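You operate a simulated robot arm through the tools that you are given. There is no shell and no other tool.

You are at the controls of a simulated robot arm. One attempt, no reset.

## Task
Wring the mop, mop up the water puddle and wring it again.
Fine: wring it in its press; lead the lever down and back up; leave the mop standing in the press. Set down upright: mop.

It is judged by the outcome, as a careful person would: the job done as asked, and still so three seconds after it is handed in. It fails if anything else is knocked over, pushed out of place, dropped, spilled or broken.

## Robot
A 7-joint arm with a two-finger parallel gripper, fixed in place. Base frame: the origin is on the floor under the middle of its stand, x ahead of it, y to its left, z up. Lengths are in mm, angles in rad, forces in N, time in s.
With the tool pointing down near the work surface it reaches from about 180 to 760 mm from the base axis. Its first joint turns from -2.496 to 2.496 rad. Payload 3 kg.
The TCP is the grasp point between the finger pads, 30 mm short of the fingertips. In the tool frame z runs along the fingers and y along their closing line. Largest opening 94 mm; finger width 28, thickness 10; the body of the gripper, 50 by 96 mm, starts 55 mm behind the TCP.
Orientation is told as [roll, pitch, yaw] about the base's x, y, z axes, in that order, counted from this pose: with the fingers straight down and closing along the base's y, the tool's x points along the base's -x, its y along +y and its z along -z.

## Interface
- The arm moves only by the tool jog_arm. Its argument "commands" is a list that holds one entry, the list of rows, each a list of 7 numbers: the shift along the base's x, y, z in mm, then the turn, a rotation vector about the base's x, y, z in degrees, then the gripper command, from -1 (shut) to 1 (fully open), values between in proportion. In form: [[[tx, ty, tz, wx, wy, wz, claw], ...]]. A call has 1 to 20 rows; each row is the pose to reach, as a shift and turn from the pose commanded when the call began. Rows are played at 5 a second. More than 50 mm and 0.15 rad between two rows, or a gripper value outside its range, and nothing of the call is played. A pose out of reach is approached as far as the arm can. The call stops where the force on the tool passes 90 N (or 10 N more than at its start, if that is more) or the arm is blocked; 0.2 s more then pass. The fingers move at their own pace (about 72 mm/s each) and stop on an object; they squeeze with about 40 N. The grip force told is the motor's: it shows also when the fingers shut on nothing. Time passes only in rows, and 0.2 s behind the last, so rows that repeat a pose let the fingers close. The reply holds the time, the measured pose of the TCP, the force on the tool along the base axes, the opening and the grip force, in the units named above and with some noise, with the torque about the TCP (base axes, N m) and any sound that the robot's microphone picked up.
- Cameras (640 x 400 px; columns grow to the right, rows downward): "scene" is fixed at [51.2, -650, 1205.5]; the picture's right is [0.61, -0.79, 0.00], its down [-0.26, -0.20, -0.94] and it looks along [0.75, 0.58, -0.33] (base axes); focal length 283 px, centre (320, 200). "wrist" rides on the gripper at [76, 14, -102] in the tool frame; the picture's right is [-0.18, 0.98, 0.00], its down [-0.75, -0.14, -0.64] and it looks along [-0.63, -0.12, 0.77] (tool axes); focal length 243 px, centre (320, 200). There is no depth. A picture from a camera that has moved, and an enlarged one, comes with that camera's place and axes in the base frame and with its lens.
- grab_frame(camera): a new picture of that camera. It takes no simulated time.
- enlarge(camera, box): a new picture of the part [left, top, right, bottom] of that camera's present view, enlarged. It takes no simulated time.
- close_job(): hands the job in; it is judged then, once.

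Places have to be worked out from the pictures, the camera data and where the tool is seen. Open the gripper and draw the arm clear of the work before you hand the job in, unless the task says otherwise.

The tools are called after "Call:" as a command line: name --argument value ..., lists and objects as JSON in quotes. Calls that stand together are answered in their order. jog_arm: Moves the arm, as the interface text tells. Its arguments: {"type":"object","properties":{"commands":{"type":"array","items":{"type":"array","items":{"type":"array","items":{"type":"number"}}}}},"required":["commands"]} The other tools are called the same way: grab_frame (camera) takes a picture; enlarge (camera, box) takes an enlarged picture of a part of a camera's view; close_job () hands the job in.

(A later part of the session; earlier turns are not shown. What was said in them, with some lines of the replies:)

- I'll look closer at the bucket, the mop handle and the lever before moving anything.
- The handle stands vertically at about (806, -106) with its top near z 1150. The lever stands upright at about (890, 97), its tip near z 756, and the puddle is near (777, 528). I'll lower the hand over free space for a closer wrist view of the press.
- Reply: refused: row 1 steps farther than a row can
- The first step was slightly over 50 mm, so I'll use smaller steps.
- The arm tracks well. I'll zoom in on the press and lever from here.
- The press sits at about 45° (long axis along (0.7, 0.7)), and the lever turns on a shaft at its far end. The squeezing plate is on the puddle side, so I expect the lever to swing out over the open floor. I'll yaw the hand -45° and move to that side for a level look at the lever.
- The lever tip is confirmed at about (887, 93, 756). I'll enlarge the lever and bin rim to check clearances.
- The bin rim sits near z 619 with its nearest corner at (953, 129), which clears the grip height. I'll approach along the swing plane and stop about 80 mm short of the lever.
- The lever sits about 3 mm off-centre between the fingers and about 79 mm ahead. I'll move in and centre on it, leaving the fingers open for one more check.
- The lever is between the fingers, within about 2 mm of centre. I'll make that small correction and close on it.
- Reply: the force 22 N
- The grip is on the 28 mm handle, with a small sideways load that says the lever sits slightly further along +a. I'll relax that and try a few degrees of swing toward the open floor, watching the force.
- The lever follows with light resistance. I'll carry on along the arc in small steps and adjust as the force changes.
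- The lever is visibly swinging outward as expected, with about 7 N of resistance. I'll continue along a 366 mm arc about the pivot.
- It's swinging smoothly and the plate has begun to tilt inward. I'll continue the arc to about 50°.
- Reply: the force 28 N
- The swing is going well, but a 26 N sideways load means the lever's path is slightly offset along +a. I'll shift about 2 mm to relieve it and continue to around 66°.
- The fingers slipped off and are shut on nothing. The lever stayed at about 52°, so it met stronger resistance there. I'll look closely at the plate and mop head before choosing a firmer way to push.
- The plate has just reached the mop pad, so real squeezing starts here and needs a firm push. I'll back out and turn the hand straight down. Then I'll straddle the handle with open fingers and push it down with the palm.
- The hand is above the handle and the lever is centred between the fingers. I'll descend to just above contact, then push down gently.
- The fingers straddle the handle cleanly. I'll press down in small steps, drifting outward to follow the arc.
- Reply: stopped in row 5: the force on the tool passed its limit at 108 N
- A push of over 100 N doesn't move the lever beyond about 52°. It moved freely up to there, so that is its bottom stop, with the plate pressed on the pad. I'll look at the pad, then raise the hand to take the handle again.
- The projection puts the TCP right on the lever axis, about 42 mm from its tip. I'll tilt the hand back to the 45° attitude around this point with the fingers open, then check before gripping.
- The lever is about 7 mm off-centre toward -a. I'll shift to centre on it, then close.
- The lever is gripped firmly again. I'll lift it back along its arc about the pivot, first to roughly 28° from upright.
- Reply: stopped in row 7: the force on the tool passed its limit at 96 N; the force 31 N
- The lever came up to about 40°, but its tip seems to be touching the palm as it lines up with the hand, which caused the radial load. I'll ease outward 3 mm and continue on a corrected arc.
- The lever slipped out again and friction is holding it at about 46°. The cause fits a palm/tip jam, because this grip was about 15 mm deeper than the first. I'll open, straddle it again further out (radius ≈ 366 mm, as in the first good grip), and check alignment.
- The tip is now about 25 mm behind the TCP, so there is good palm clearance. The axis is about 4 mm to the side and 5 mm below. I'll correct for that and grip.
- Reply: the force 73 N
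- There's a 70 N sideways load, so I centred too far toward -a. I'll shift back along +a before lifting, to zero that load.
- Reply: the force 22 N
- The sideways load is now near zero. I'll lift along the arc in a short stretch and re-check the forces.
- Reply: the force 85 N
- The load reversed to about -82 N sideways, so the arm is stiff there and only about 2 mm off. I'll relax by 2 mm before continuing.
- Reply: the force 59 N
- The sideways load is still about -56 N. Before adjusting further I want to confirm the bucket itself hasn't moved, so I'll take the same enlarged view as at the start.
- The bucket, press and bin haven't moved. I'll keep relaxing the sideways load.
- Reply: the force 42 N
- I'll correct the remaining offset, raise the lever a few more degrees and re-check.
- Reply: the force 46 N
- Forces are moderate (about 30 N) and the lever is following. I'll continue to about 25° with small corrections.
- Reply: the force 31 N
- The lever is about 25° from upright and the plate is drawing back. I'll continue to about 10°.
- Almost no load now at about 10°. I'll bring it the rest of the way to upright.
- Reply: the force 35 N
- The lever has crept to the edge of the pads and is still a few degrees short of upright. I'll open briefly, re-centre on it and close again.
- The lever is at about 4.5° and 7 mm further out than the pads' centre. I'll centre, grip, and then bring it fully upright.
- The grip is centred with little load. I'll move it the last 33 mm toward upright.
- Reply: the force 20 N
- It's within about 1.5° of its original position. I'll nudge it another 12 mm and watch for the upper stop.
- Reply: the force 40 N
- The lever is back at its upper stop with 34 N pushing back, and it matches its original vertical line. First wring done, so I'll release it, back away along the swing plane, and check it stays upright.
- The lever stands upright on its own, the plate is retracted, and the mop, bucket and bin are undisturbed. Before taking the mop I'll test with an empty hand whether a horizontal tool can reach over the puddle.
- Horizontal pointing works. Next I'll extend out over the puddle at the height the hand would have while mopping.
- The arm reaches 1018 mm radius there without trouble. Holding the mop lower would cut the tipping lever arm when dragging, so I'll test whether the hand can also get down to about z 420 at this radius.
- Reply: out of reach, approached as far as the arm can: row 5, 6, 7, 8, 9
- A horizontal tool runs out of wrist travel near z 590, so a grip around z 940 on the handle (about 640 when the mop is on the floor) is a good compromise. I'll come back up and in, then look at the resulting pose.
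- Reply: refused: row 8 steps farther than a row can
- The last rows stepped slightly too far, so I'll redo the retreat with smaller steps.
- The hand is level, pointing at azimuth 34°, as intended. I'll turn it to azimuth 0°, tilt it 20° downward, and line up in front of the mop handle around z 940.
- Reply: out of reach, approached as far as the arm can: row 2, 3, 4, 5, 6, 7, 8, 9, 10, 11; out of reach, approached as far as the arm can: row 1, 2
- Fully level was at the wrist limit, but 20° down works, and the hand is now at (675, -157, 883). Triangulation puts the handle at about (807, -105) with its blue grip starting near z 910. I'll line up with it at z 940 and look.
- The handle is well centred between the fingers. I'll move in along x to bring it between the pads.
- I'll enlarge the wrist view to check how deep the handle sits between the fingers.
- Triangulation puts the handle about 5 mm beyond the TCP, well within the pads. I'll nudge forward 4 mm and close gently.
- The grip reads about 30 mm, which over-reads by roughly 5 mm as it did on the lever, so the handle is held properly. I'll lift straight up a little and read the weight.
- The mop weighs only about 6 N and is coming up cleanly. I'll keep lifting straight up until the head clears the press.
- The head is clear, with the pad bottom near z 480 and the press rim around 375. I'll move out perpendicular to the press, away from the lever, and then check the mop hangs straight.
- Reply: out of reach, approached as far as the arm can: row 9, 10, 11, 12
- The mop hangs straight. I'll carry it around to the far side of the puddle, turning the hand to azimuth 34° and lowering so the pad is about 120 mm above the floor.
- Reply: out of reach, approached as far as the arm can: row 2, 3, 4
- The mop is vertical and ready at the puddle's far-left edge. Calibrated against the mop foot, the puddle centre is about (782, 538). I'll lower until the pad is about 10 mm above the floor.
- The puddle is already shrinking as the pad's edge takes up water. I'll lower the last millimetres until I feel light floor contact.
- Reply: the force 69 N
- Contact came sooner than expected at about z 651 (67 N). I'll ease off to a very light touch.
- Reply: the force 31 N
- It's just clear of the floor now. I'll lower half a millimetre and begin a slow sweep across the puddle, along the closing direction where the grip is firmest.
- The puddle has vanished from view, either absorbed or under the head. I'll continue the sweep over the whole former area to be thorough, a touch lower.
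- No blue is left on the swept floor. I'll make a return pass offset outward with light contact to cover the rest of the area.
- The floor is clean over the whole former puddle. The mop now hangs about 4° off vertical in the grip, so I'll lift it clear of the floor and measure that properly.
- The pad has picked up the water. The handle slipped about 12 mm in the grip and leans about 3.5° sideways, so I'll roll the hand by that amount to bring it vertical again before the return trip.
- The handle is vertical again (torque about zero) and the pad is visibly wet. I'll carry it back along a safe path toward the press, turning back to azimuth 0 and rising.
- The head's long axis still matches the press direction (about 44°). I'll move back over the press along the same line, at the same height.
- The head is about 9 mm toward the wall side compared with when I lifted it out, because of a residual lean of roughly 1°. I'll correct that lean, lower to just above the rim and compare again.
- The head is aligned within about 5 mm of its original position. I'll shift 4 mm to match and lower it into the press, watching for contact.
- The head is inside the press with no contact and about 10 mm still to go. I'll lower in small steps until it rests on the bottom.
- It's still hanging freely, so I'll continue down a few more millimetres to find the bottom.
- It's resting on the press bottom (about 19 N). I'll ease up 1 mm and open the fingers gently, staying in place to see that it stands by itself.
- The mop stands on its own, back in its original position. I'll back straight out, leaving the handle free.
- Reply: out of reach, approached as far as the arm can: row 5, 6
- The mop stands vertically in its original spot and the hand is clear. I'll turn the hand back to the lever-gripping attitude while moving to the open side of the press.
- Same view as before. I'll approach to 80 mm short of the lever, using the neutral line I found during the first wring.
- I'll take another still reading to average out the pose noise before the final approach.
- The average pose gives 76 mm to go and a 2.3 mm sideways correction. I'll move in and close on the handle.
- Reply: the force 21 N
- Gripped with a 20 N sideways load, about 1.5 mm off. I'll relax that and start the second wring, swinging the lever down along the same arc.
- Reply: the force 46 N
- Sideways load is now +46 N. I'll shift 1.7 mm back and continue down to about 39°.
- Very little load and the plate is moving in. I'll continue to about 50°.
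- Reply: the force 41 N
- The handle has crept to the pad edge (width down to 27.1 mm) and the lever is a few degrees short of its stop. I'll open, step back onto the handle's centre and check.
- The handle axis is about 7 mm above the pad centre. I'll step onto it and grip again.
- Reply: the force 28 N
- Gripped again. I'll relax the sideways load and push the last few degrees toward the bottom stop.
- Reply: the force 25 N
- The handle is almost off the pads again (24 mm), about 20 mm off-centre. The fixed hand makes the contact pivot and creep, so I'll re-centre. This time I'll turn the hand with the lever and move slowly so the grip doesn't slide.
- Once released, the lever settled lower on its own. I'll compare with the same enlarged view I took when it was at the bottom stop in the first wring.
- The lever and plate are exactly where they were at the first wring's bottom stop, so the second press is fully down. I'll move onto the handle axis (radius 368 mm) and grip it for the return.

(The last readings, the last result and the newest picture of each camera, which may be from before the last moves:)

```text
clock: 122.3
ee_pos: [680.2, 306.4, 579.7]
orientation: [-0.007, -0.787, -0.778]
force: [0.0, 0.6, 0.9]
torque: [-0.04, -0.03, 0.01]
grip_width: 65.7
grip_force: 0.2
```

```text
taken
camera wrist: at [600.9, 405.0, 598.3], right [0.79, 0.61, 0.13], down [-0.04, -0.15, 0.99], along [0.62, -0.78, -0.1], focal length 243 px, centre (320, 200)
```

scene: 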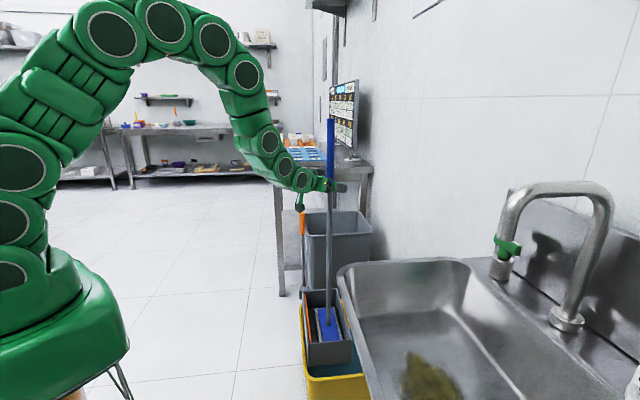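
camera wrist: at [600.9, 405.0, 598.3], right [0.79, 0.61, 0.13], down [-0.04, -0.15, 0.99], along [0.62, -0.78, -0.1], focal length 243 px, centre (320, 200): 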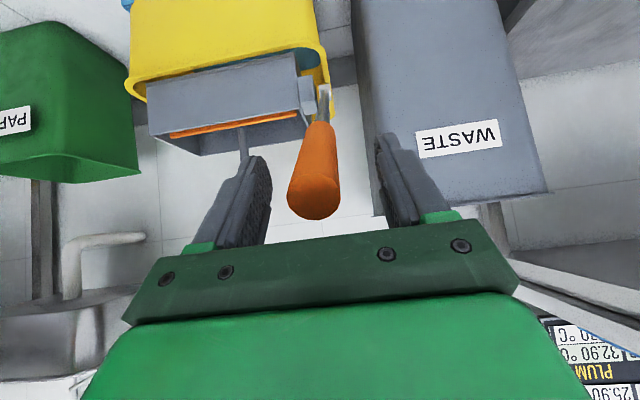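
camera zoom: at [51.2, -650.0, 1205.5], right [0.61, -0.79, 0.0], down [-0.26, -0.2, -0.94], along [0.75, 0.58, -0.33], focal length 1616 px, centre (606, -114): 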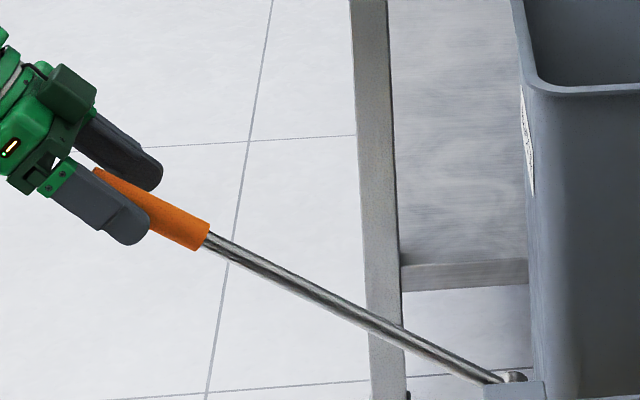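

The TCP is within about 4 mm of the lever axis. A small correction, then close.

Call:
jog_arm --commands '[[[-1.3, 1.3, -2.4, 0, 0, 0, 0.2], [-1.3, 1.3, -2.4, 0, 0, 0, -0.4], [-1.3, 1.3, -2.4, 0, 0, 0, -1], [-1.3, 1.3, -2.4, 0, 0, 0, -1], [-1.3, 1.3, -2.4, 0, 0, 0, -1]]]'

```text
clock: 123.5
ee_pos: [678.6, 306.6, 577.1]
orientation: [-0.007, -0.785, -0.778]
force: [-18.8, -14.0, 5.4]
torque: [0.07, -0.2, 0.47]
grip_width: 27.5
grip_force: 45.3
```

I'll relax the sideways load and start lifting slowly, turning the hand partly with the lever so the pads don't creep.

Call:
jog_arm --commands '[[[-0.9, -0.9, 0, 0, 0, 0, -1], [2.8, -4.6, 6.5, 0.44, 0.44, 0, -1], [6.5, -8.3, 13.1, 0.88, 0.88, 0, -1], [9.5, -11.3, 18, 1.22, 1.22, 0, -1], [12.5, -14.3, 22.8, 1.56, 1.56, 0, -1], [18.7, -20.5, 32.2, 2.24, 2.24, 0, -1], [25.1, -26.9, 41.3, 2.92, 2.92, 0, -1], [31.8, -33.6, 50.1, 3.6, 3.6, 0, -1], [38.6, -40.4, 58.6, 4.28, 4.28, 0, -1]]]'

Call:
enlarge --camera "scene" --box '[230, 200, 320, 290]'

```text
clock: 125.5
ee_pos: [719.2, 265.9, 636.5]
orientation: [-0.004, -0.678, -0.781]
force: [-8.1, 0.3, -0.2]
torque: [1.1, 0.4, 0.17]
grip_width: 23.8
grip_force: 45.1
```

```text
4.44 times, centred on (275, 245) of scene
camera zoom: at [51.2, -650.0, 1205.5], right [0.61, -0.79, 0.0], down [-0.26, -0.2, -0.94], along [0.75, 0.58, -0.33], focal length 1257 px, centre (520, 0)
```

zoom: 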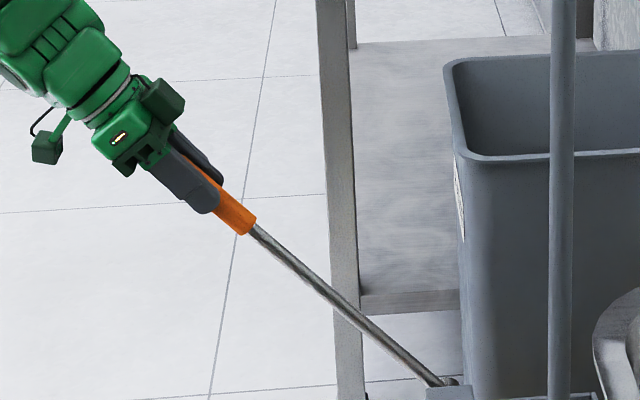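

The grip reads 23.8 mm, so the handle is near a pad edge again. I'll check on which side before going further.

Call:
grab_frame --camera "wrist"

Call:
enlarge --camera "scene" --box '[240, 200, 300, 260]'

```text
taken
camera wrist: at [641.1, 363.7, 668.3], right [0.79, 0.6, 0.11], down [0.03, -0.23, 0.97], along [0.61, -0.77, -0.2], focal length 243 px, centre (320, 200)
```

wrist: 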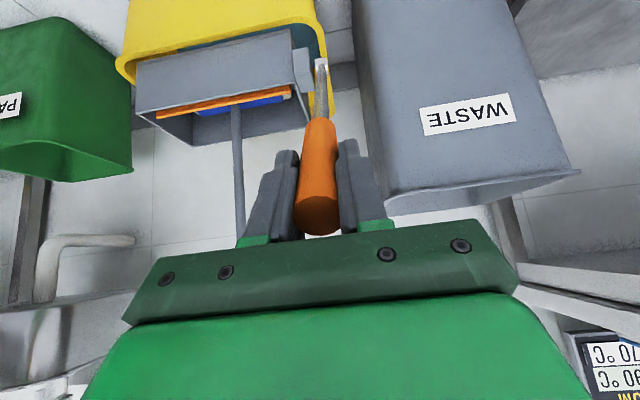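

```text
6.67 times, centred on (270, 230) of scene
camera zoom: at [51.2, -650.0, 1205.5], right [0.61, -0.79, 0.0], down [-0.26, -0.2, -0.94], along [0.75, 0.58, -0.33], focal length 1885 px, centre (653, 0)
```

zoom: 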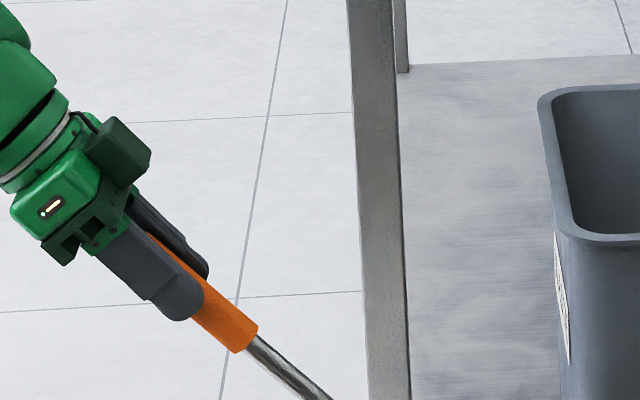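

The handle's tip is only about 12–15 mm behind the pad centre, so I'm gripping near its rounded end and the pads slide off it. I'll open slightly, check the lever stays put, and move about 20 mm deeper along the handle.

Call:
jog_arm --commands '[[[0, 0, 0, 0, 0, 0, -0.3], [0, 0, 0, 0, 0, 0, -0.1], [0, 0, 0, 0, 0, 0, 0]]]'

Call:
enlarge --camera "scene" --box '[230, 200, 320, 290]'

Call:
grab_frame --camera "wrist"

```text
clock: 126.3
ee_pos: [718.2, 267.5, 637.2]
orientation: [-0.006, -0.678, -0.779]
force: [-0.1, -0.6, 0.1]
torque: [0.0, 0.0, 0.0]
grip_width: 47.0
grip_force: 0.0
```

```text
4.44 times, centred on (275, 245) of scene
camera zoom: at [51.2, -650.0, 1205.5], right [0.61, -0.79, 0.0], down [-0.26, -0.2, -0.94], along [0.75, 0.58, -0.33], focal length 1257 px, centre (520, 0)
```

zoom: 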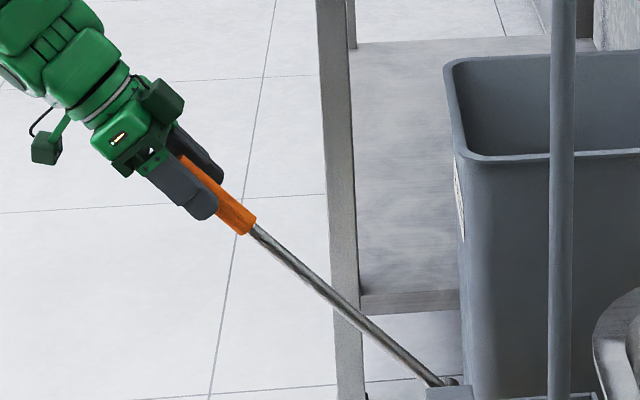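

```text
taken
camera wrist: at [640.6, 364.2, 667.9], right [0.79, 0.6, 0.11], down [0.03, -0.23, 0.97], along [0.61, -0.77, -0.2], focal length 243 px, centre (320, 200)
```

wrist: 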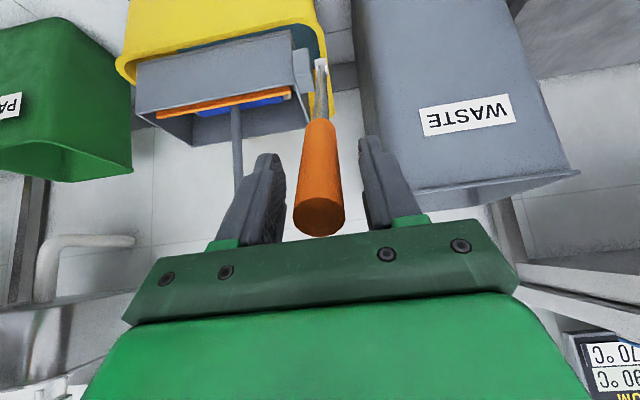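

The lever stays at about 40° when released, which is good. I'll move 18 mm deeper along the handle, centre on it, and grip again.

Call:
jog_arm --commands '[[[3, -3, -8, 0, 0, 0, 0.1], [6, -6, -16.4, 0, 0, 0, 0.1], [6, -6, -16.4, 0, 0, 0, -0.4], [6, -6, -16.4, 0, 0, 0, -1], [6, -6, -16.4, 0, 0, 0, -1], [6, -6, -16.4, 0, 0, 0, -1]]]'

Call:
grab_frame --camera "wrist"

```text
clock: 127.7
ee_pos: [724.6, 262.2, 620.3]
orientation: [-0.006, -0.679, -0.778]
force: [-43.4, -2.1, 33.8]
torque: [-0.33, -0.79, -0.04]
grip_width: 24.3
grip_force: 44.4
```

```text
taken
camera wrist: at [646.5, 358.2, 651.1], right [0.79, 0.6, 0.11], down [0.03, -0.23, 0.97], along [0.61, -0.77, -0.2], focal length 243 px, centre (320, 200)
```

wrist: 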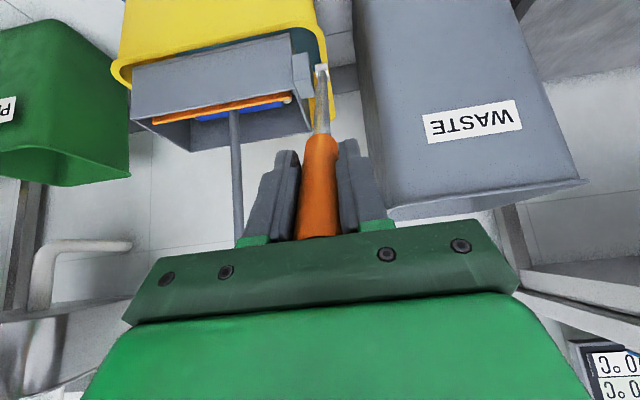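

The width is still only 24 mm. I'll enlarge the wrist view to see which side of the pads the handle is on.

Call:
enlarge --camera "wrist" --box '[250, 120, 390, 245]'

Call:
enlarge --camera "scene" --box '[250, 210, 300, 260]'

```text
3.20 times, centred on (320, 182) of wrist
camera zoom: at [646.5, 358.2, 651.1], right [0.79, 0.6, 0.11], down [0.03, -0.23, 0.97], along [0.61, -0.77, -0.2], focal length 776 px, centre (320, 256)
```

zoom: 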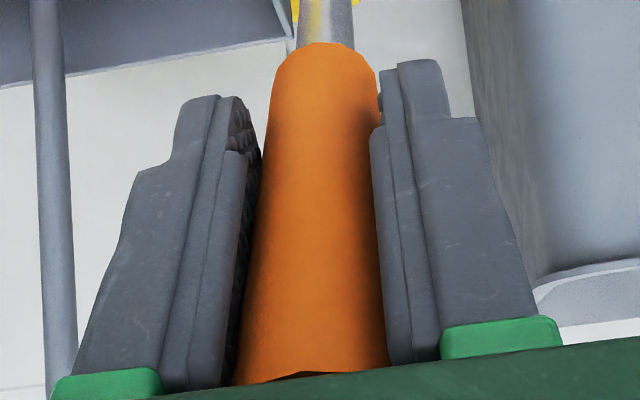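

```text
8.00 times, centred on (275, 235) of scene
camera zoom: at [51.2, -650.0, 1205.5], right [0.61, -0.79, 0.0], down [-0.26, -0.2, -0.94], along [0.75, 0.58, -0.33], focal length 2262 px, centre (680, -80)
```

zoom: 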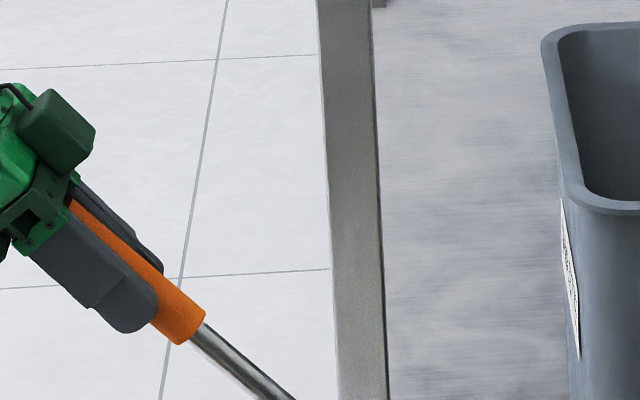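

The handle is on the upper side of the pads, about 15 mm off-centre. I'll open slightly, step up onto it, and close.

Call:
jog_arm --commands '[[[0, 0, 0, 0, 0, 0, -0.2], [0, 0, 0, 0, 0, 0, 0], [4.1, -4.1, 4.6, 0, 0, 0, 0], [8.3, -8.3, 9.3, 0, 0, 0, 0], [8.3, -8.3, 9.3, 0, 0, 0, -0.5], [8.3, -8.3, 9.3, 0, 0, 0, -1], [8.3, -8.3, 9.3, 0, 0, 0, -1], [8.3, -8.3, 9.3, 0, 0, 0, -1]]]'

Call:
enlarge --camera "wrist" --box '[250, 120, 390, 245]'

Call:
enlarge --camera "scene" --box '[230, 200, 320, 290]'

```text
clock: 129.5
ee_pos: [732.1, 253.8, 629.6]
orientation: [-0.003, -0.681, -0.779]
force: [-44.1, 28.1, 60.7]
torque: [-0.9, 0.1, -0.44]
grip_width: 24.3
grip_force: 44.8
```

```text
3.20 times, centred on (320, 182) of wrist
camera zoom: at [654.3, 350.0, 660.7], right [0.79, 0.6, 0.11], down [0.03, -0.23, 0.97], along [0.61, -0.77, -0.2], focal length 776 px, centre (320, 256)
```

zoom: 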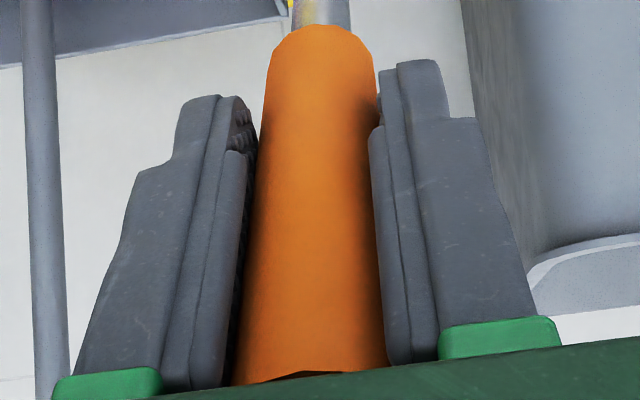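

```text
4.44 times, centred on (275, 245) of scene
camera zoom: at [51.2, -650.0, 1205.5], right [0.61, -0.79, 0.0], down [-0.26, -0.2, -0.94], along [0.75, 0.58, -0.33], focal length 1257 px, centre (520, 0)
```

zoom: 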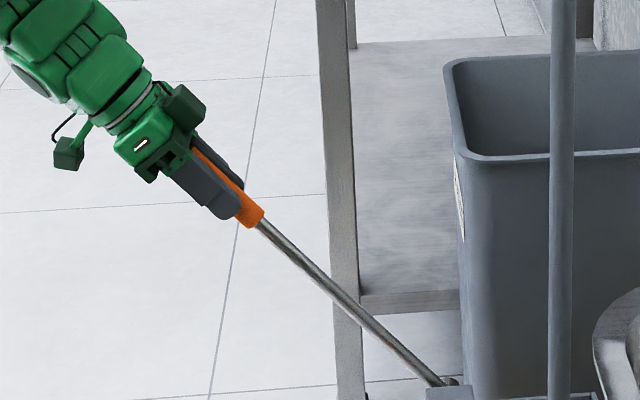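

There's 79 N pushing radially outward, so the handle tip is now against the palm and this grip is too deep. I'll open, move 14 mm outward, and look before closing.

Call:
jog_arm --commands '[[[0, 0, 0, 0, 0, 0, -0.2], [0, 0, 0, 0, 0, 0, 0.2], [-3, 3, 5.7, 0, 0, 0, 0.3], [-5.9, 5.9, 11.3, 0, 0, 0, 0.3], [-5.9, 5.9, 11.3, 0, 0, 0, 0.3]]]'

Call:
enlarge --camera "wrist" --box '[250, 120, 390, 245]'

Call:
enlarge --camera "scene" --box '[230, 200, 320, 290]'

```text
clock: 130.7
ee_pos: [727.1, 258.5, 640.0]
orientation: [-0.005, -0.678, -0.778]
force: [0.1, -0.1, -0.5]
torque: [-0.01, 0.0, 0.0]
grip_width: 61.0
grip_force: 0.0
```

```text
3.20 times, centred on (320, 182) of wrist
camera zoom: at [648.9, 354.8, 671.2], right [0.79, 0.6, 0.11], down [0.03, -0.23, 0.97], along [0.61, -0.77, -0.2], focal length 776 px, centre (320, 256)
```

zoom: 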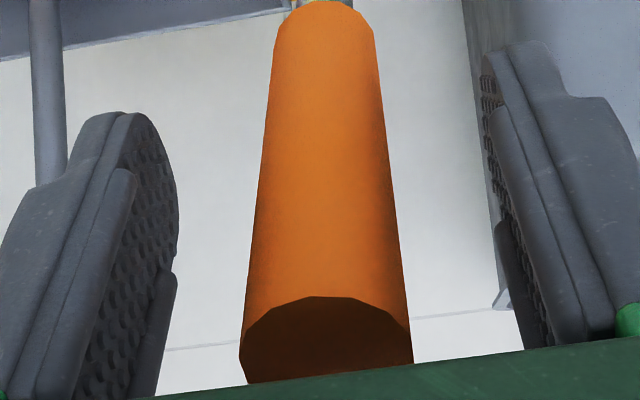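

```text
4.44 times, centred on (275, 245) of scene
camera zoom: at [51.2, -650.0, 1205.5], right [0.61, -0.79, 0.0], down [-0.26, -0.2, -0.94], along [0.75, 0.58, -0.33], focal length 1257 px, centre (520, 0)
```

zoom: 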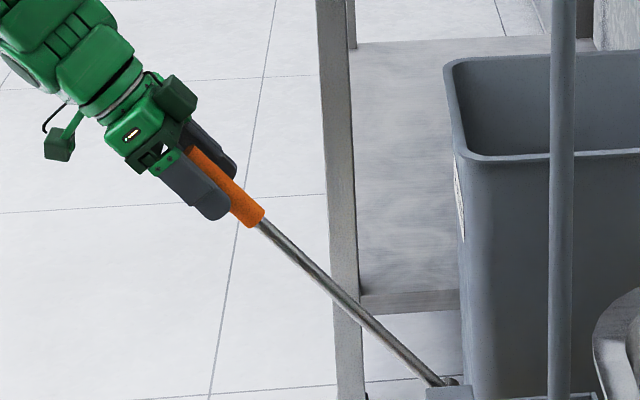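

The handle is now about 9 mm to the upper side and the tip is well clear of the palm. I'll step up onto its axis, then close.

Call:
jog_arm --commands '[[[2.5, -2.5, 2.7, 0, 0, 0, 0.3], [5.1, -5.1, 5.4, 0, 0, 0, 0.3], [5.1, -5.1, 5.4, 0, 0, 0, 0.3]]]'

Call:
enlarge --camera "wrist" --box '[250, 120, 390, 245]'

```text
clock: 131.5
ee_pos: [732.7, 253.8, 645.7]
orientation: [-0.005, -0.679, -0.779]
force: [-0.4, 0.2, 0.8]
torque: [0.0, 0.0, -0.01]
grip_width: 61.2
grip_force: 0.1
```

```text
3.20 times, centred on (320, 182) of wrist
camera zoom: at [654.1, 350.4, 677.2], right [0.79, 0.6, 0.11], down [0.03, -0.23, 0.97], along [0.61, -0.77, -0.2], focal length 776 px, centre (320, 256)
```

zoom: 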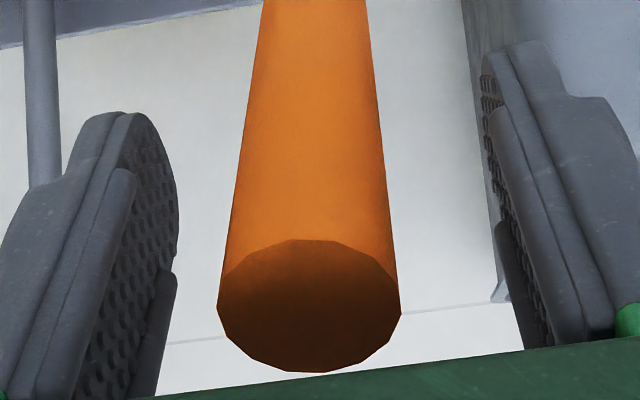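

The handle is centred now. I'll close and check the loads.

Call:
jog_arm --commands '[[[0, 0, 0, 0, 0, 0, 0], [0, 0, 0, 0, 0, 0, -0.5], [0, 0, 0, 0, 0, 0, -1], [0, 0, 0, 0, 0, 0, -1], [0, 0, 0, 0, 0, 0, -1]]]'

Call:
enlarge --camera "wrist" --box '[250, 120, 390, 245]'

```text
clock: 132.7
ee_pos: [732.6, 254.8, 645.6]
orientation: [-0.006, -0.68, -0.779]
force: [0.5, 0.1, -1.6]
torque: [-0.13, -0.08, -0.04]
grip_width: 27.0
grip_force: 44.7
```

```text
3.20 times, centred on (320, 182) of wrist
camera zoom: at [654.1, 350.5, 677.2], right [0.79, 0.6, 0.11], down [0.03, -0.23, 0.97], along [0.61, -0.77, -0.2], focal length 776 px, centre (320, 256)
```

zoom: 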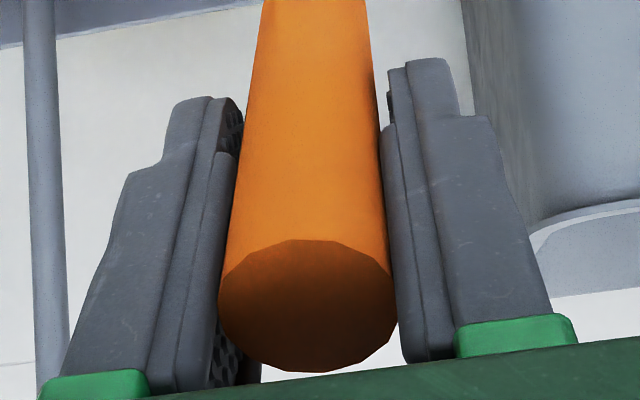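

This is the cleanest grip yet, with forces near zero. I'll lift a few degrees and check for drift.

Call:
jog_arm --commands '[[[3.2, -3.2, 3.4, 0, 0, 0, -1], [6.4, -6.4, 6.6, 0, 0, 0, -1], [10.1, -10.1, 10.2, 0, 0, 0, -1], [13.9, -13.9, 13.7, 0, 0, 0, -1], [17.7, -17.7, 17.1, 0, 0, 0, -1], [21.5, -21.5, 20.4, 0, 0, 0, -1]]]'

Call:
enlarge --camera "wrist" --box '[250, 120, 390, 245]'

```text
clock: 134.1
ee_pos: [752.8, 232.5, 666.1]
orientation: [-0.002, -0.679, -0.779]
force: [10.5, 24.7, -0.1]
torque: [0.73, 1.45, -0.56]
grip_width: 23.7
grip_force: 45.5
```

```text
3.20 times, centred on (320, 182) of wrist
camera zoom: at [674.4, 329.7, 697.2], right [0.79, 0.6, 0.11], down [0.03, -0.23, 0.97], along [0.61, -0.77, -0.2], focal length 776 px, centre (320, 256)
```

zoom: 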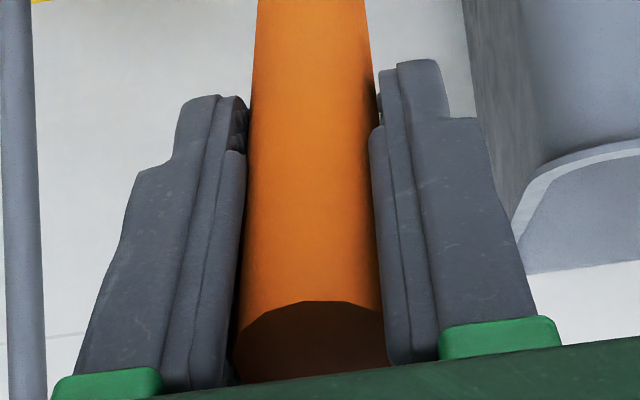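

The handle has been squeezed out to the upper edge of the pads again, so gripping isn't reliable here. I'll let go (the lever holds its position) and instead straddle it loosely with open fingers. Then I'll push it upright with the palm from the outer side.

Call:
jog_arm --commands '[[[0, 0, 0, 0, 0, 0, -0.2], [0, 0, 0, 0, 0, 0, 0.3], [-19, 21, 0, 0, 0, 0, 0.4], [-39, 41, 0, 0, 0, 0, 0.4], [-58, 60, 0, 0, 0, 0, 0.4], [-58, 60, -35, -2.1, -2.1, 0, 0.4], [-58, 60, -66, -4.28, -4.28, 0, 0.4]]]'

Call:
grab_frame --camera "wrist"

Call:
enlarge --camera "scene" --box '[230, 190, 330, 300]'

```text
clock: 135.7
ee_pos: [695.3, 292.7, 598.2]
orientation: [-0.005, -0.788, -0.778]
force: [0.8, -0.9, 0.4]
torque: [-0.01, 0.03, 0.01]
grip_width: 65.9
grip_force: 0.0
```

```text
taken
camera wrist: at [615.2, 391.5, 616.5], right [0.79, 0.61, 0.13], down [-0.04, -0.15, 0.99], along [0.62, -0.78, -0.09], focal length 243 px, centre (320, 200)
```

wrist: 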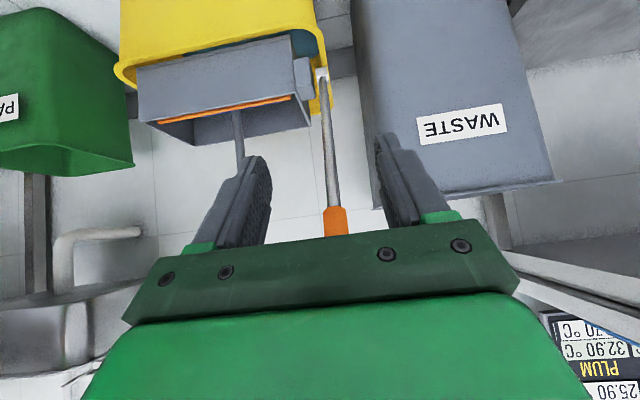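

```text
3.64 times, centred on (280, 245) of scene
camera zoom: at [51.2, -650.0, 1205.5], right [0.61, -0.79, 0.0], down [-0.26, -0.2, -0.94], along [0.75, 0.58, -0.33], focal length 1028 px, centre (466, 36)
```

zoom: 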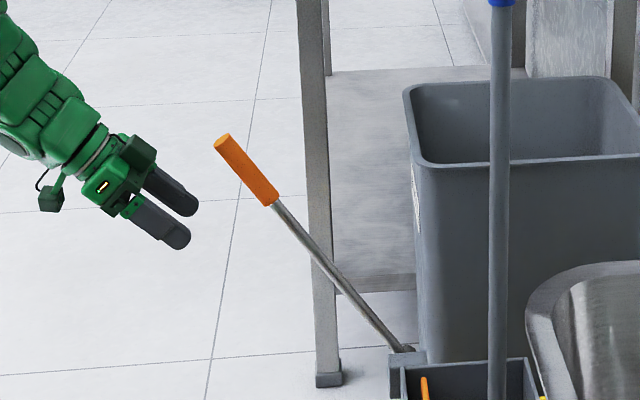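

The lever rests at about 30° and is visible between the open fingers. I'll advance along -n until just before palm contact.

Call:
jog_arm --commands '[[[16, -16, -1, 0, 0, 0, 0.4], [32, -32, -2, 0, 0, 0, 0.4], [48, -48, -3, 0, 0, 0, 0.4], [62, -62, -4, 0, 0, 0, 0.4]]]'

Call:
grab_frame --camera "wrist"

Call:
enlarge --camera "scene" --box '[230, 190, 330, 300]'

```text
clock: 136.7
ee_pos: [757.3, 232.4, 594.7]
orientation: [-0.008, -0.787, -0.777]
force: [-1.2, 0.8, -0.3]
torque: [-0.03, -0.18, 0.02]
grip_width: 65.9
grip_force: 0.1
```

```text
taken
camera wrist: at [677.2, 329.6, 612.9], right [0.79, 0.61, 0.13], down [-0.04, -0.15, 0.99], along [0.62, -0.78, -0.1], focal length 243 px, centre (320, 200)
```

wrist: 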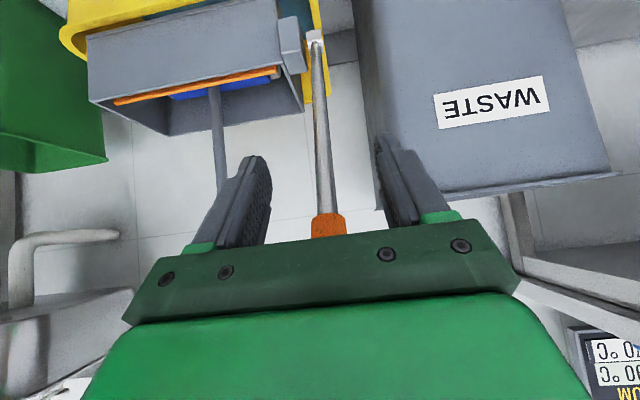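

```text
3.64 times, centred on (280, 245) of scene
camera zoom: at [51.2, -650.0, 1205.5], right [0.61, -0.79, 0.0], down [-0.26, -0.2, -0.94], along [0.75, 0.58, -0.33], focal length 1028 px, centre (466, 36)
```

zoom: 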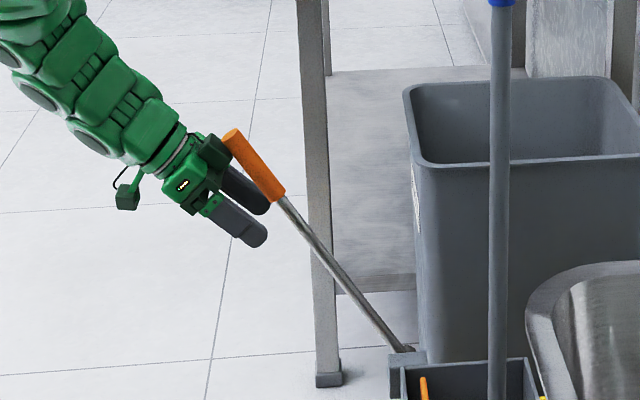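

The lever is nudged by the upper edge of the hand, but it isn't between the fingers at this steep angle. I'll back off and flatten the hand to about 20° below horizontal, so the lever crosses between the fingers and the palm can push it squarely.

Call:
jog_arm --commands '[[[-20, 19, 0, 0, 0, 0, 0.2], [-39, 37, 3, 0, 0, 0, 0.1], [-58, 56, 6, 0, 0, 0, 0.1], [-58, 56, 11, -4.42, -4.42, 0, 0.1], [-58, 56, 16, -8.84, -8.84, 0, 0.1], [-58, 56, 20, -13.3, -13.3, 0, 0.1], [-58, 56, 22, -17.7, -17.7, 0, 0.1]]]'

Call:
grab_frame --camera "wrist"

Call:
enlarge --camera "scene" --box '[230, 190, 330, 300]'

```text
clock: 138.3
ee_pos: [699.4, 285.5, 618.9]
orientation: [-0.016, -1.225, -0.772]
force: [-0.7, 0.6, 0.9]
torque: [0.0, 0.0, 0.03]
grip_width: 51.7
grip_force: 0.1
```

```text
taken
camera wrist: at [621.6, 381.9, 581.1], right [0.74, 0.65, 0.17], down [-0.34, 0.15, 0.93], along [0.58, -0.74, 0.33], focal length 243 px, centre (320, 200)
```

wrist: 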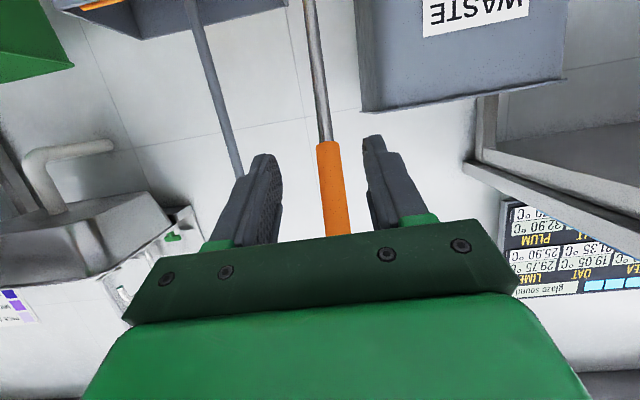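

```text
3.64 times, centred on (280, 245) of scene
camera zoom: at [51.2, -650.0, 1205.5], right [0.61, -0.79, 0.0], down [-0.26, -0.2, -0.94], along [0.75, 0.58, -0.33], focal length 1028 px, centre (466, 36)
```

zoom: 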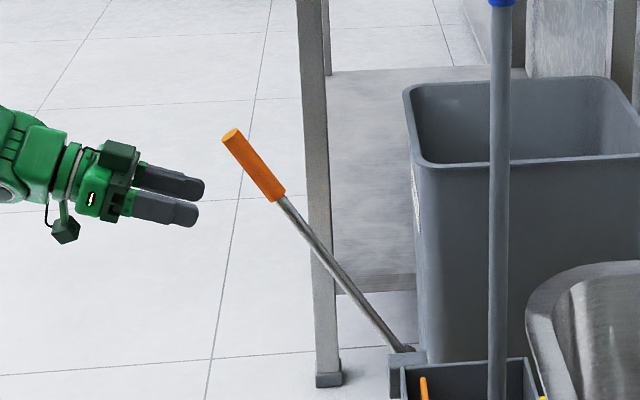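

The lever lines up between the fingers at this flatter angle. I'll advance until it's deep between them, close to the palm.

Call:
jog_arm --commands '[[[16, -16, 0, 0, 0, 0, 0.1], [32, -32, -1, 0, 0, 0, 0.1], [48, -48, -2, 0, 0, 0, 0.1], [64, -64, -2, 0, 0, 0, 0.1], [78, -78, -2, 0, 0, 0, 0.1]]]'

Call:
grab_frame --camera "wrist"

Call:
enlarge --camera "scene" --box '[230, 190, 330, 300]'

```text
clock: 139.5
ee_pos: [775.7, 207.0, 616.2]
orientation: [-0.016, -1.223, -0.769]
force: [-1.5, 0.9, 0.2]
torque: [-0.11, -0.14, 0.04]
grip_width: 51.7
grip_force: 0.1
```

```text
taken
camera wrist: at [698.0, 303.9, 578.3], right [0.74, 0.65, 0.17], down [-0.34, 0.15, 0.93], along [0.58, -0.74, 0.33], focal length 243 px, centre (320, 200)
```

wrist: 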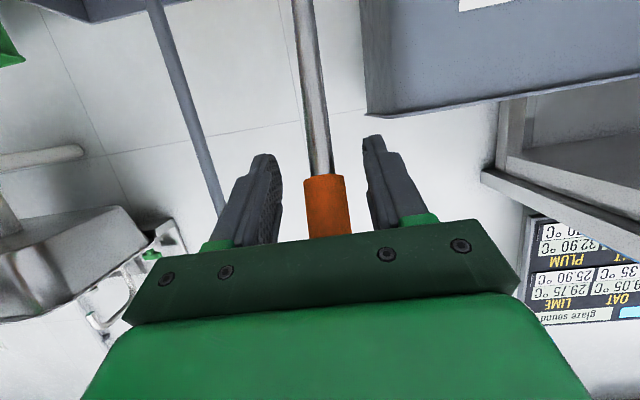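

```text
3.64 times, centred on (280, 245) of scene
camera zoom: at [51.2, -650.0, 1205.5], right [0.61, -0.79, 0.0], down [-0.26, -0.2, -0.94], along [0.75, 0.58, -0.33], focal length 1028 px, centre (466, 36)
```

zoom: 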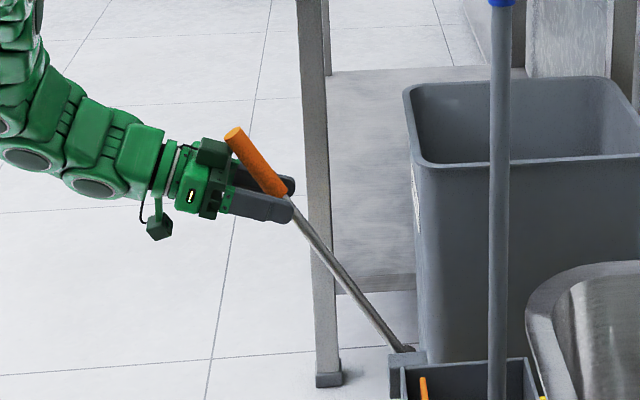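

The lever sits between the fingers and touches the hand. I'll push it toward upright, rising slightly along the arc.

Call:
jog_arm --commands '[[[10.6, -10.6, 5, 0, 0, 0, 0.1], [21.2, -21.2, 10, 0, 0, 0, 0.1], [31.8, -31.8, 14, 0, 0, 0, 0.1], [42.4, -42.4, 18, 0, 0, 0, 0.1], [53, -53, 22, 0, 0, 0, 0.1]]]'

Call:
enlarge --camera "scene" --box '[240, 180, 340, 290]'

```text
clock: 140.7
ee_pos: [829.8, 155.3, 638.0]
orientation: [-0.017, -1.222, -0.766]
force: [-1.4, 0.7, -1.1]
torque: [-0.11, -0.14, 0.03]
grip_width: 51.6
grip_force: 0.1
```

```text
3.64 times, centred on (290, 235) of scene
camera zoom: at [51.2, -650.0, 1205.5], right [0.61, -0.79, 0.0], down [-0.26, -0.2, -0.94], along [0.75, 0.58, -0.33], focal length 1028 px, centre (429, 73)
```

zoom: 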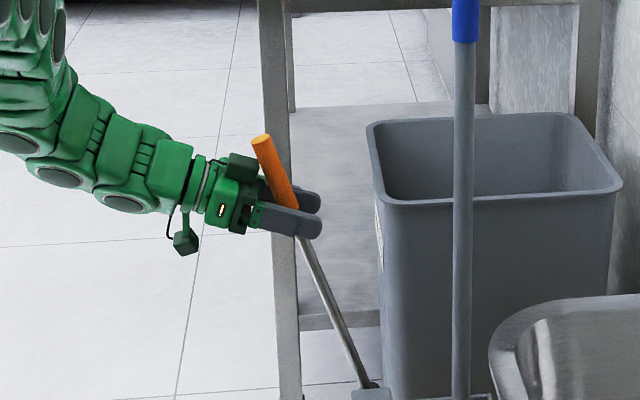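

It's working well with only about 2 N, and the lever is at roughly 16°. I'll continue pushing.

Call:
jog_arm --commands '[[[10, -10, 4, 0, 0, 0, 0.1], [20, -20, 8, 0, 0, 0, 0.1], [30, -30, 11, 0, 0, 0, 0.1], [40, -40, 14, 0, 0, 0, 0.1], [49, -49, 16, 0, 0, 0, 0.1]]]'

Call:
enlarge --camera "scene" --box '[240, 180, 340, 290]'

Call:
grab_frame --camera "wrist"

```text
clock: 141.9
ee_pos: [881.5, 106.9, 653.5]
orientation: [-0.013, -1.221, -0.772]
force: [-1.5, 1.6, 1.1]
torque: [-0.09, -0.1, 0.02]
grip_width: 51.9
grip_force: 0.1
```

```text
3.64 times, centred on (290, 235) of scene
camera zoom: at [51.2, -650.0, 1205.5], right [0.61, -0.79, 0.0], down [-0.26, -0.2, -0.94], along [0.75, 0.58, -0.33], focal length 1028 px, centre (429, 73)
```

zoom: 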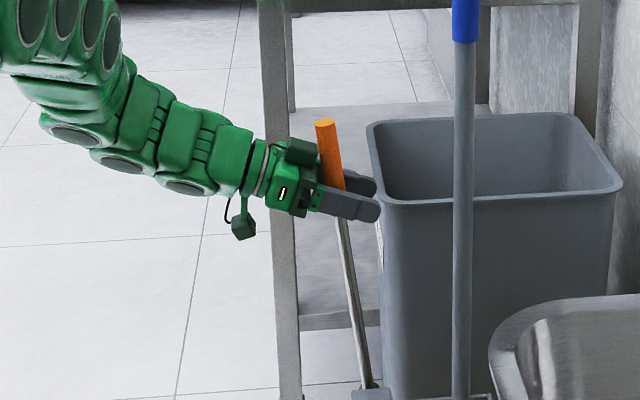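

```text
taken
camera wrist: at [802.9, 202.7, 616.5], right [0.74, 0.65, 0.17], down [-0.34, 0.15, 0.93], along [0.58, -0.74, 0.33], focal length 243 px, centre (320, 200)
```

wrist: 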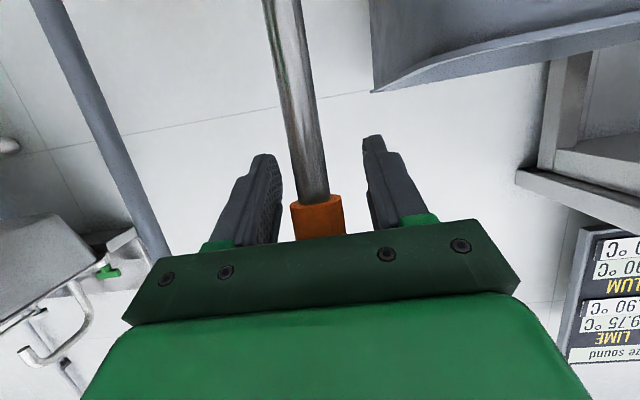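

About 6° to go, with the fingers clear of the bin by about 20 mm and above its rim. I'll continue in smaller steps toward the upper stop.

Call:
jog_arm --commands '[[[6, -6, 1.5, 0, 0, 0, 0.1], [12, -12, 2.5, 0, 0, 0, 0.1], [18, -18, 3.5, 0, 0, 0, 0.1]]]'

Call:
enlarge --camera "scene" --box '[260, 180, 340, 300]'

```text
clock: 142.7
ee_pos: [897.3, 87.8, 656.7]
orientation: [-0.019, -1.222, -0.77]
force: [-0.6, 0.4, -1.8]
torque: [-0.07, -0.09, -0.02]
grip_width: 51.7
grip_force: 0.1
```

```text
3.33 times, centred on (300, 240) of scene
camera zoom: at [51.2, -650.0, 1205.5], right [0.61, -0.79, 0.0], down [-0.26, -0.2, -0.94], along [0.75, 0.58, -0.33], focal length 943 px, centre (387, 67)
```

zoom: 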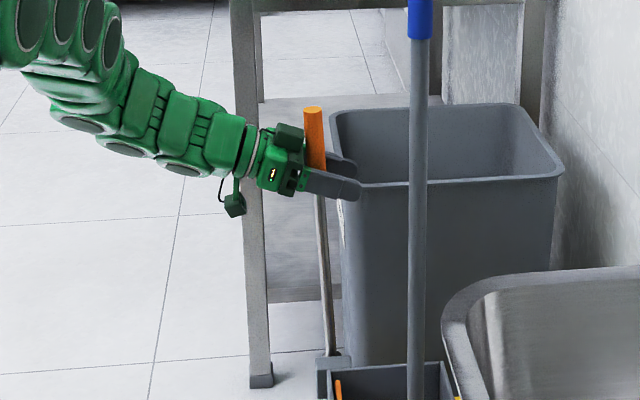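

About 3.7° remain. I'll push on in 6 mm steps and watch for the stop.

Call:
jog_arm --commands '[[[4, -4, 0.6, 0, 0, 0, 0.1], [8, -8, 1, 0, 0, 0, 0.1], [12, -12, 1.4, 0, 0, 0, 0.1], [15, -15, 1.6, 0, 0, 0, 0.1]]]'

Call:
enlarge --camera "scene" --box '[260, 180, 340, 300]'

Call:
grab_frame --camera "wrist"

```text
clock: 143.7
ee_pos: [910.2, 77.0, 660.1]
orientation: [-0.015, -1.22, -0.768]
force: [-56.5, 17.9, 5.8]
torque: [-0.96, -3.38, 0.97]
grip_width: 51.7
grip_force: 0.0
```

```text
3.33 times, centred on (300, 240) of scene
camera zoom: at [51.2, -650.0, 1205.5], right [0.61, -0.79, 0.0], down [-0.26, -0.2, -0.94], along [0.75, 0.58, -0.33], focal length 943 px, centre (387, 67)
```

zoom: 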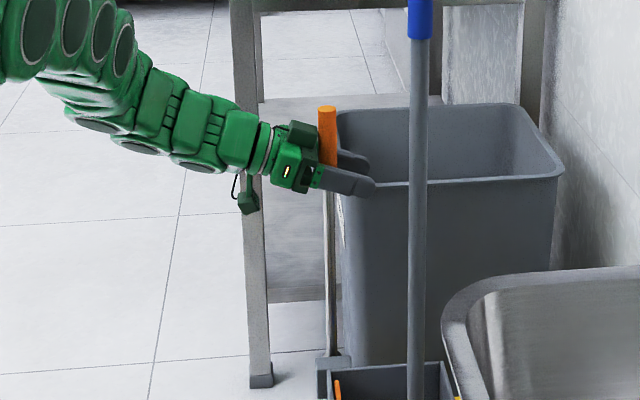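

```text
taken
camera wrist: at [833.0, 173.0, 621.9], right [0.74, 0.65, 0.17], down [-0.34, 0.14, 0.93], along [0.58, -0.74, 0.33], focal length 243 px, centre (320, 200)
```

wrist: 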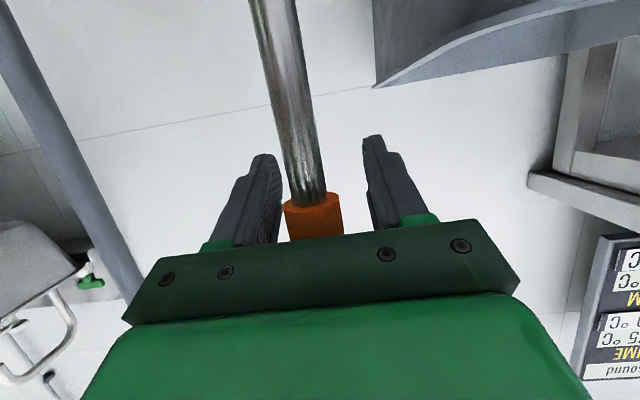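

The 53 N push-back and the image both show the lever is at its upper stop again. I'll back straight out along +n, opening the fingers, and confirm it stays upright.

Call:
jog_arm --commands '[[[-3, 3, 0, 0, 0, 0, 0.1], [-6, 6, 0, 0, 0, 0, 0.3], [-14, 14, 0, 0, 0, 0, 0.4], [-34, 34, 0, 0, 0, 0, 0.4], [-60, 60, 0, 0, 0, 0, 0.4], [-90, 90, 0, 0, 0, 0, 0.4], [-120, 120, 5, 0, 0, 0, 0.4], [-150, 150, 10, 0, 0, 0, 0.4]]]'

Call:
grab_frame --camera "scene"

Call:
enlarge --camera "scene" --box '[260, 180, 340, 300]'

Call:
enlarge --camera "scene" --box '[285, 260, 365, 400]'

```text
clock: 145.5
ee_pos: [761.6, 221.9, 667.9]
orientation: [-0.015, -1.221, -0.77]
force: [-0.2, 0.2, 0.1]
torque: [-0.01, 0.0, 0.0]
grip_width: 65.7
grip_force: 0.0
```

```text
taken
```

scene: 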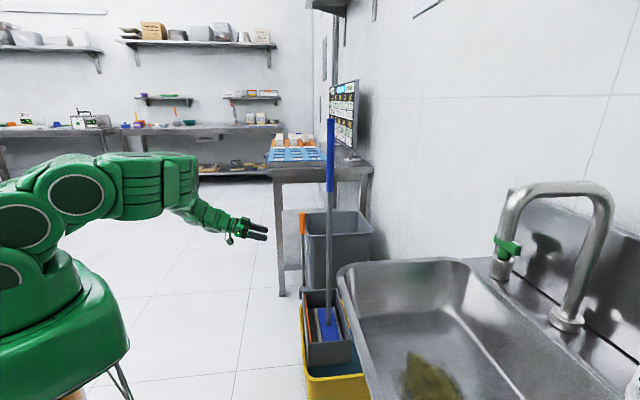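

```text
3.33 times, centred on (300, 240) of scene
camera zoom: at [51.2, -650.0, 1205.5], right [0.61, -0.79, 0.0], down [-0.26, -0.2, -0.94], along [0.75, 0.58, -0.33], focal length 943 px, centre (387, 67)
```

zoom: 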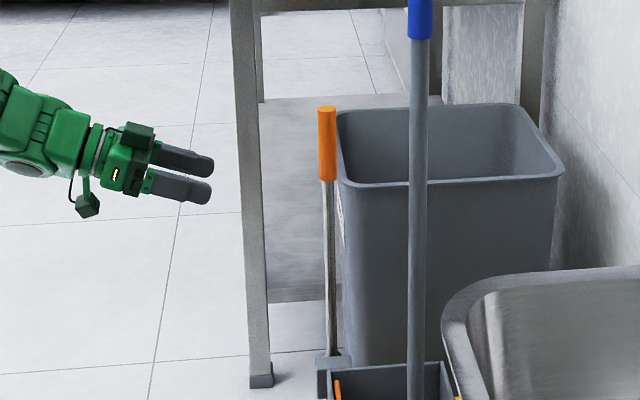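

```text
2.86 times, centred on (325, 330) of scene
camera zoom: at [51.2, -650.0, 1205.5], right [0.61, -0.79, 0.0], down [-0.26, -0.2, -0.94], along [0.75, 0.58, -0.33], focal length 808 px, centre (306, -171)
```

zoom: 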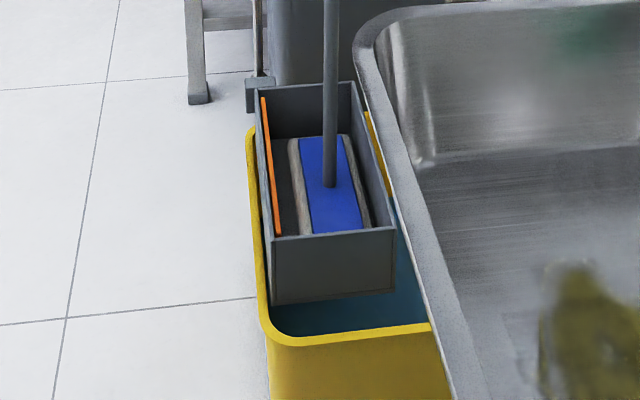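

The lever is upright, the plate retracted and the mop standing straight in the press. The pad no longer shows blue water and the floor is clean. I'll draw the arm back and up, well clear of the work, with the gripper open.

Call:
jog_arm --commands '[[[-25, 10, 20, 0, 0, 0, 0.8], [-50, 20, 45, 0, 0, 0, 1], [-75, 30, 75, 0, 0, 0, 1], [-95, 40, 105, 4, 4, 0, 1], [-115, 50, 135, 8, 8, 0, 1], [-135, 60, 165, 12, 12, 0, 1], [-155, 65, 195, 16, 16, 0, 1], [-170, 70, 225, 20, 20, 0, 1], [-180, 75, 250, 24, 24, 0, 1], [-180, 75, 250, 24, 24, 0, 1]]]'

Call:
grab_frame --camera "scene"

Call:
grab_frame --camera "wrist"

Call:
enlarge --camera "scene" --box '[200, 100, 400, 400]'

```text
clock: 147.7
ee_pos: [582.9, 297.8, 921.5]
orientation: [-0.006, -0.629, -0.779]
force: [0.5, -0.4, -0.1]
torque: [0.0, 0.0, 0.02]
grip_width: 94.1
grip_force: 0.1
```

```text
taken
```

scene: 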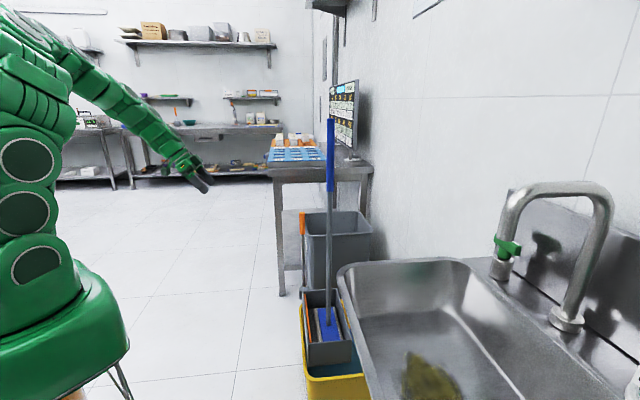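

```text
taken
camera wrist: at [506.2, 393.5, 958.5], right [0.8, 0.59, 0.1], down [0.07, -0.26, 0.96], along [0.6, -0.76, -0.25], focal length 243 px, centre (320, 200)
```

wrist: 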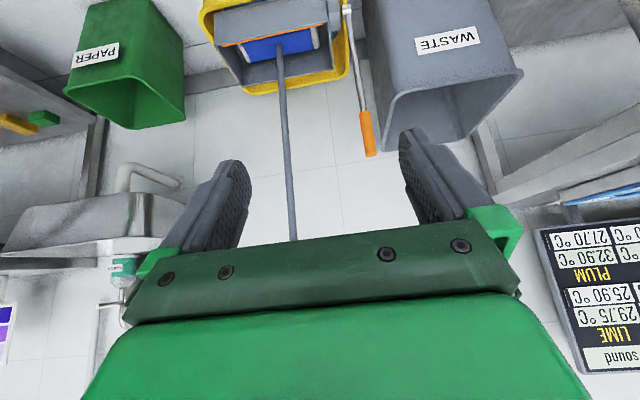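

```text
1.33 times, centred on (300, 250) of scene
camera zoom: at [51.2, -650.0, 1205.5], right [0.61, -0.79, 0.0], down [-0.26, -0.2, -0.94], along [0.75, 0.58, -0.33], focal length 377 px, centre (347, 133)
```

zoom: 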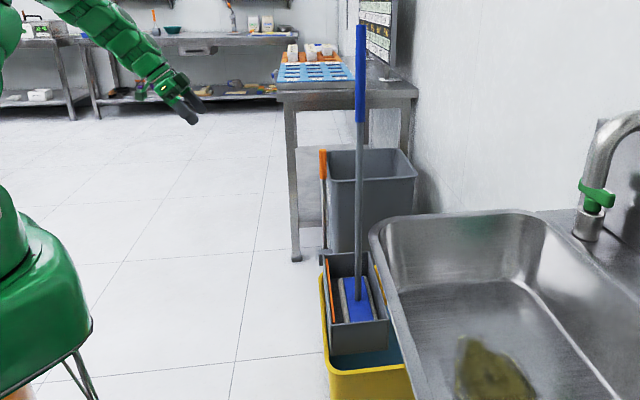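

The final picture matches the starting one except that the puddle is gone. The mop stands upright in the press, the lever is up, the bucket and bins haven't moved, and the arm is clear with the gripper open. I'll hand the job in.

Call:
close_job

```text
The job is handed in.
```

I wrung the mop, mopped up the puddle, wrung the mop again and handed the job in. The mop is standing upright in its press, and no result came back after I handed it in.

- **First wring:** the lever went down to its bottom stop, about 52° from upright, and back up to its upper stop. The grip slipped off the handle twice along the way, so I re-gripped it.
- **Mopping:** I swept the whole puddle area in two passes, and the last pictures show the floor clean. I touched the mop down too hard at one point (about 67 N), and the handle slipped about 12 mm in the grip.
- **Second wring:** the lever went down to the same bottom position as the first time. Gripping kept slipping on the way up, so I let go and pushed it upright with the palm until it met the upper stop. The pad no longer looks wet.

In the final pictures the lever is upright and the bucket and bins are where they started. The arm is drawn clear with the gripper open.
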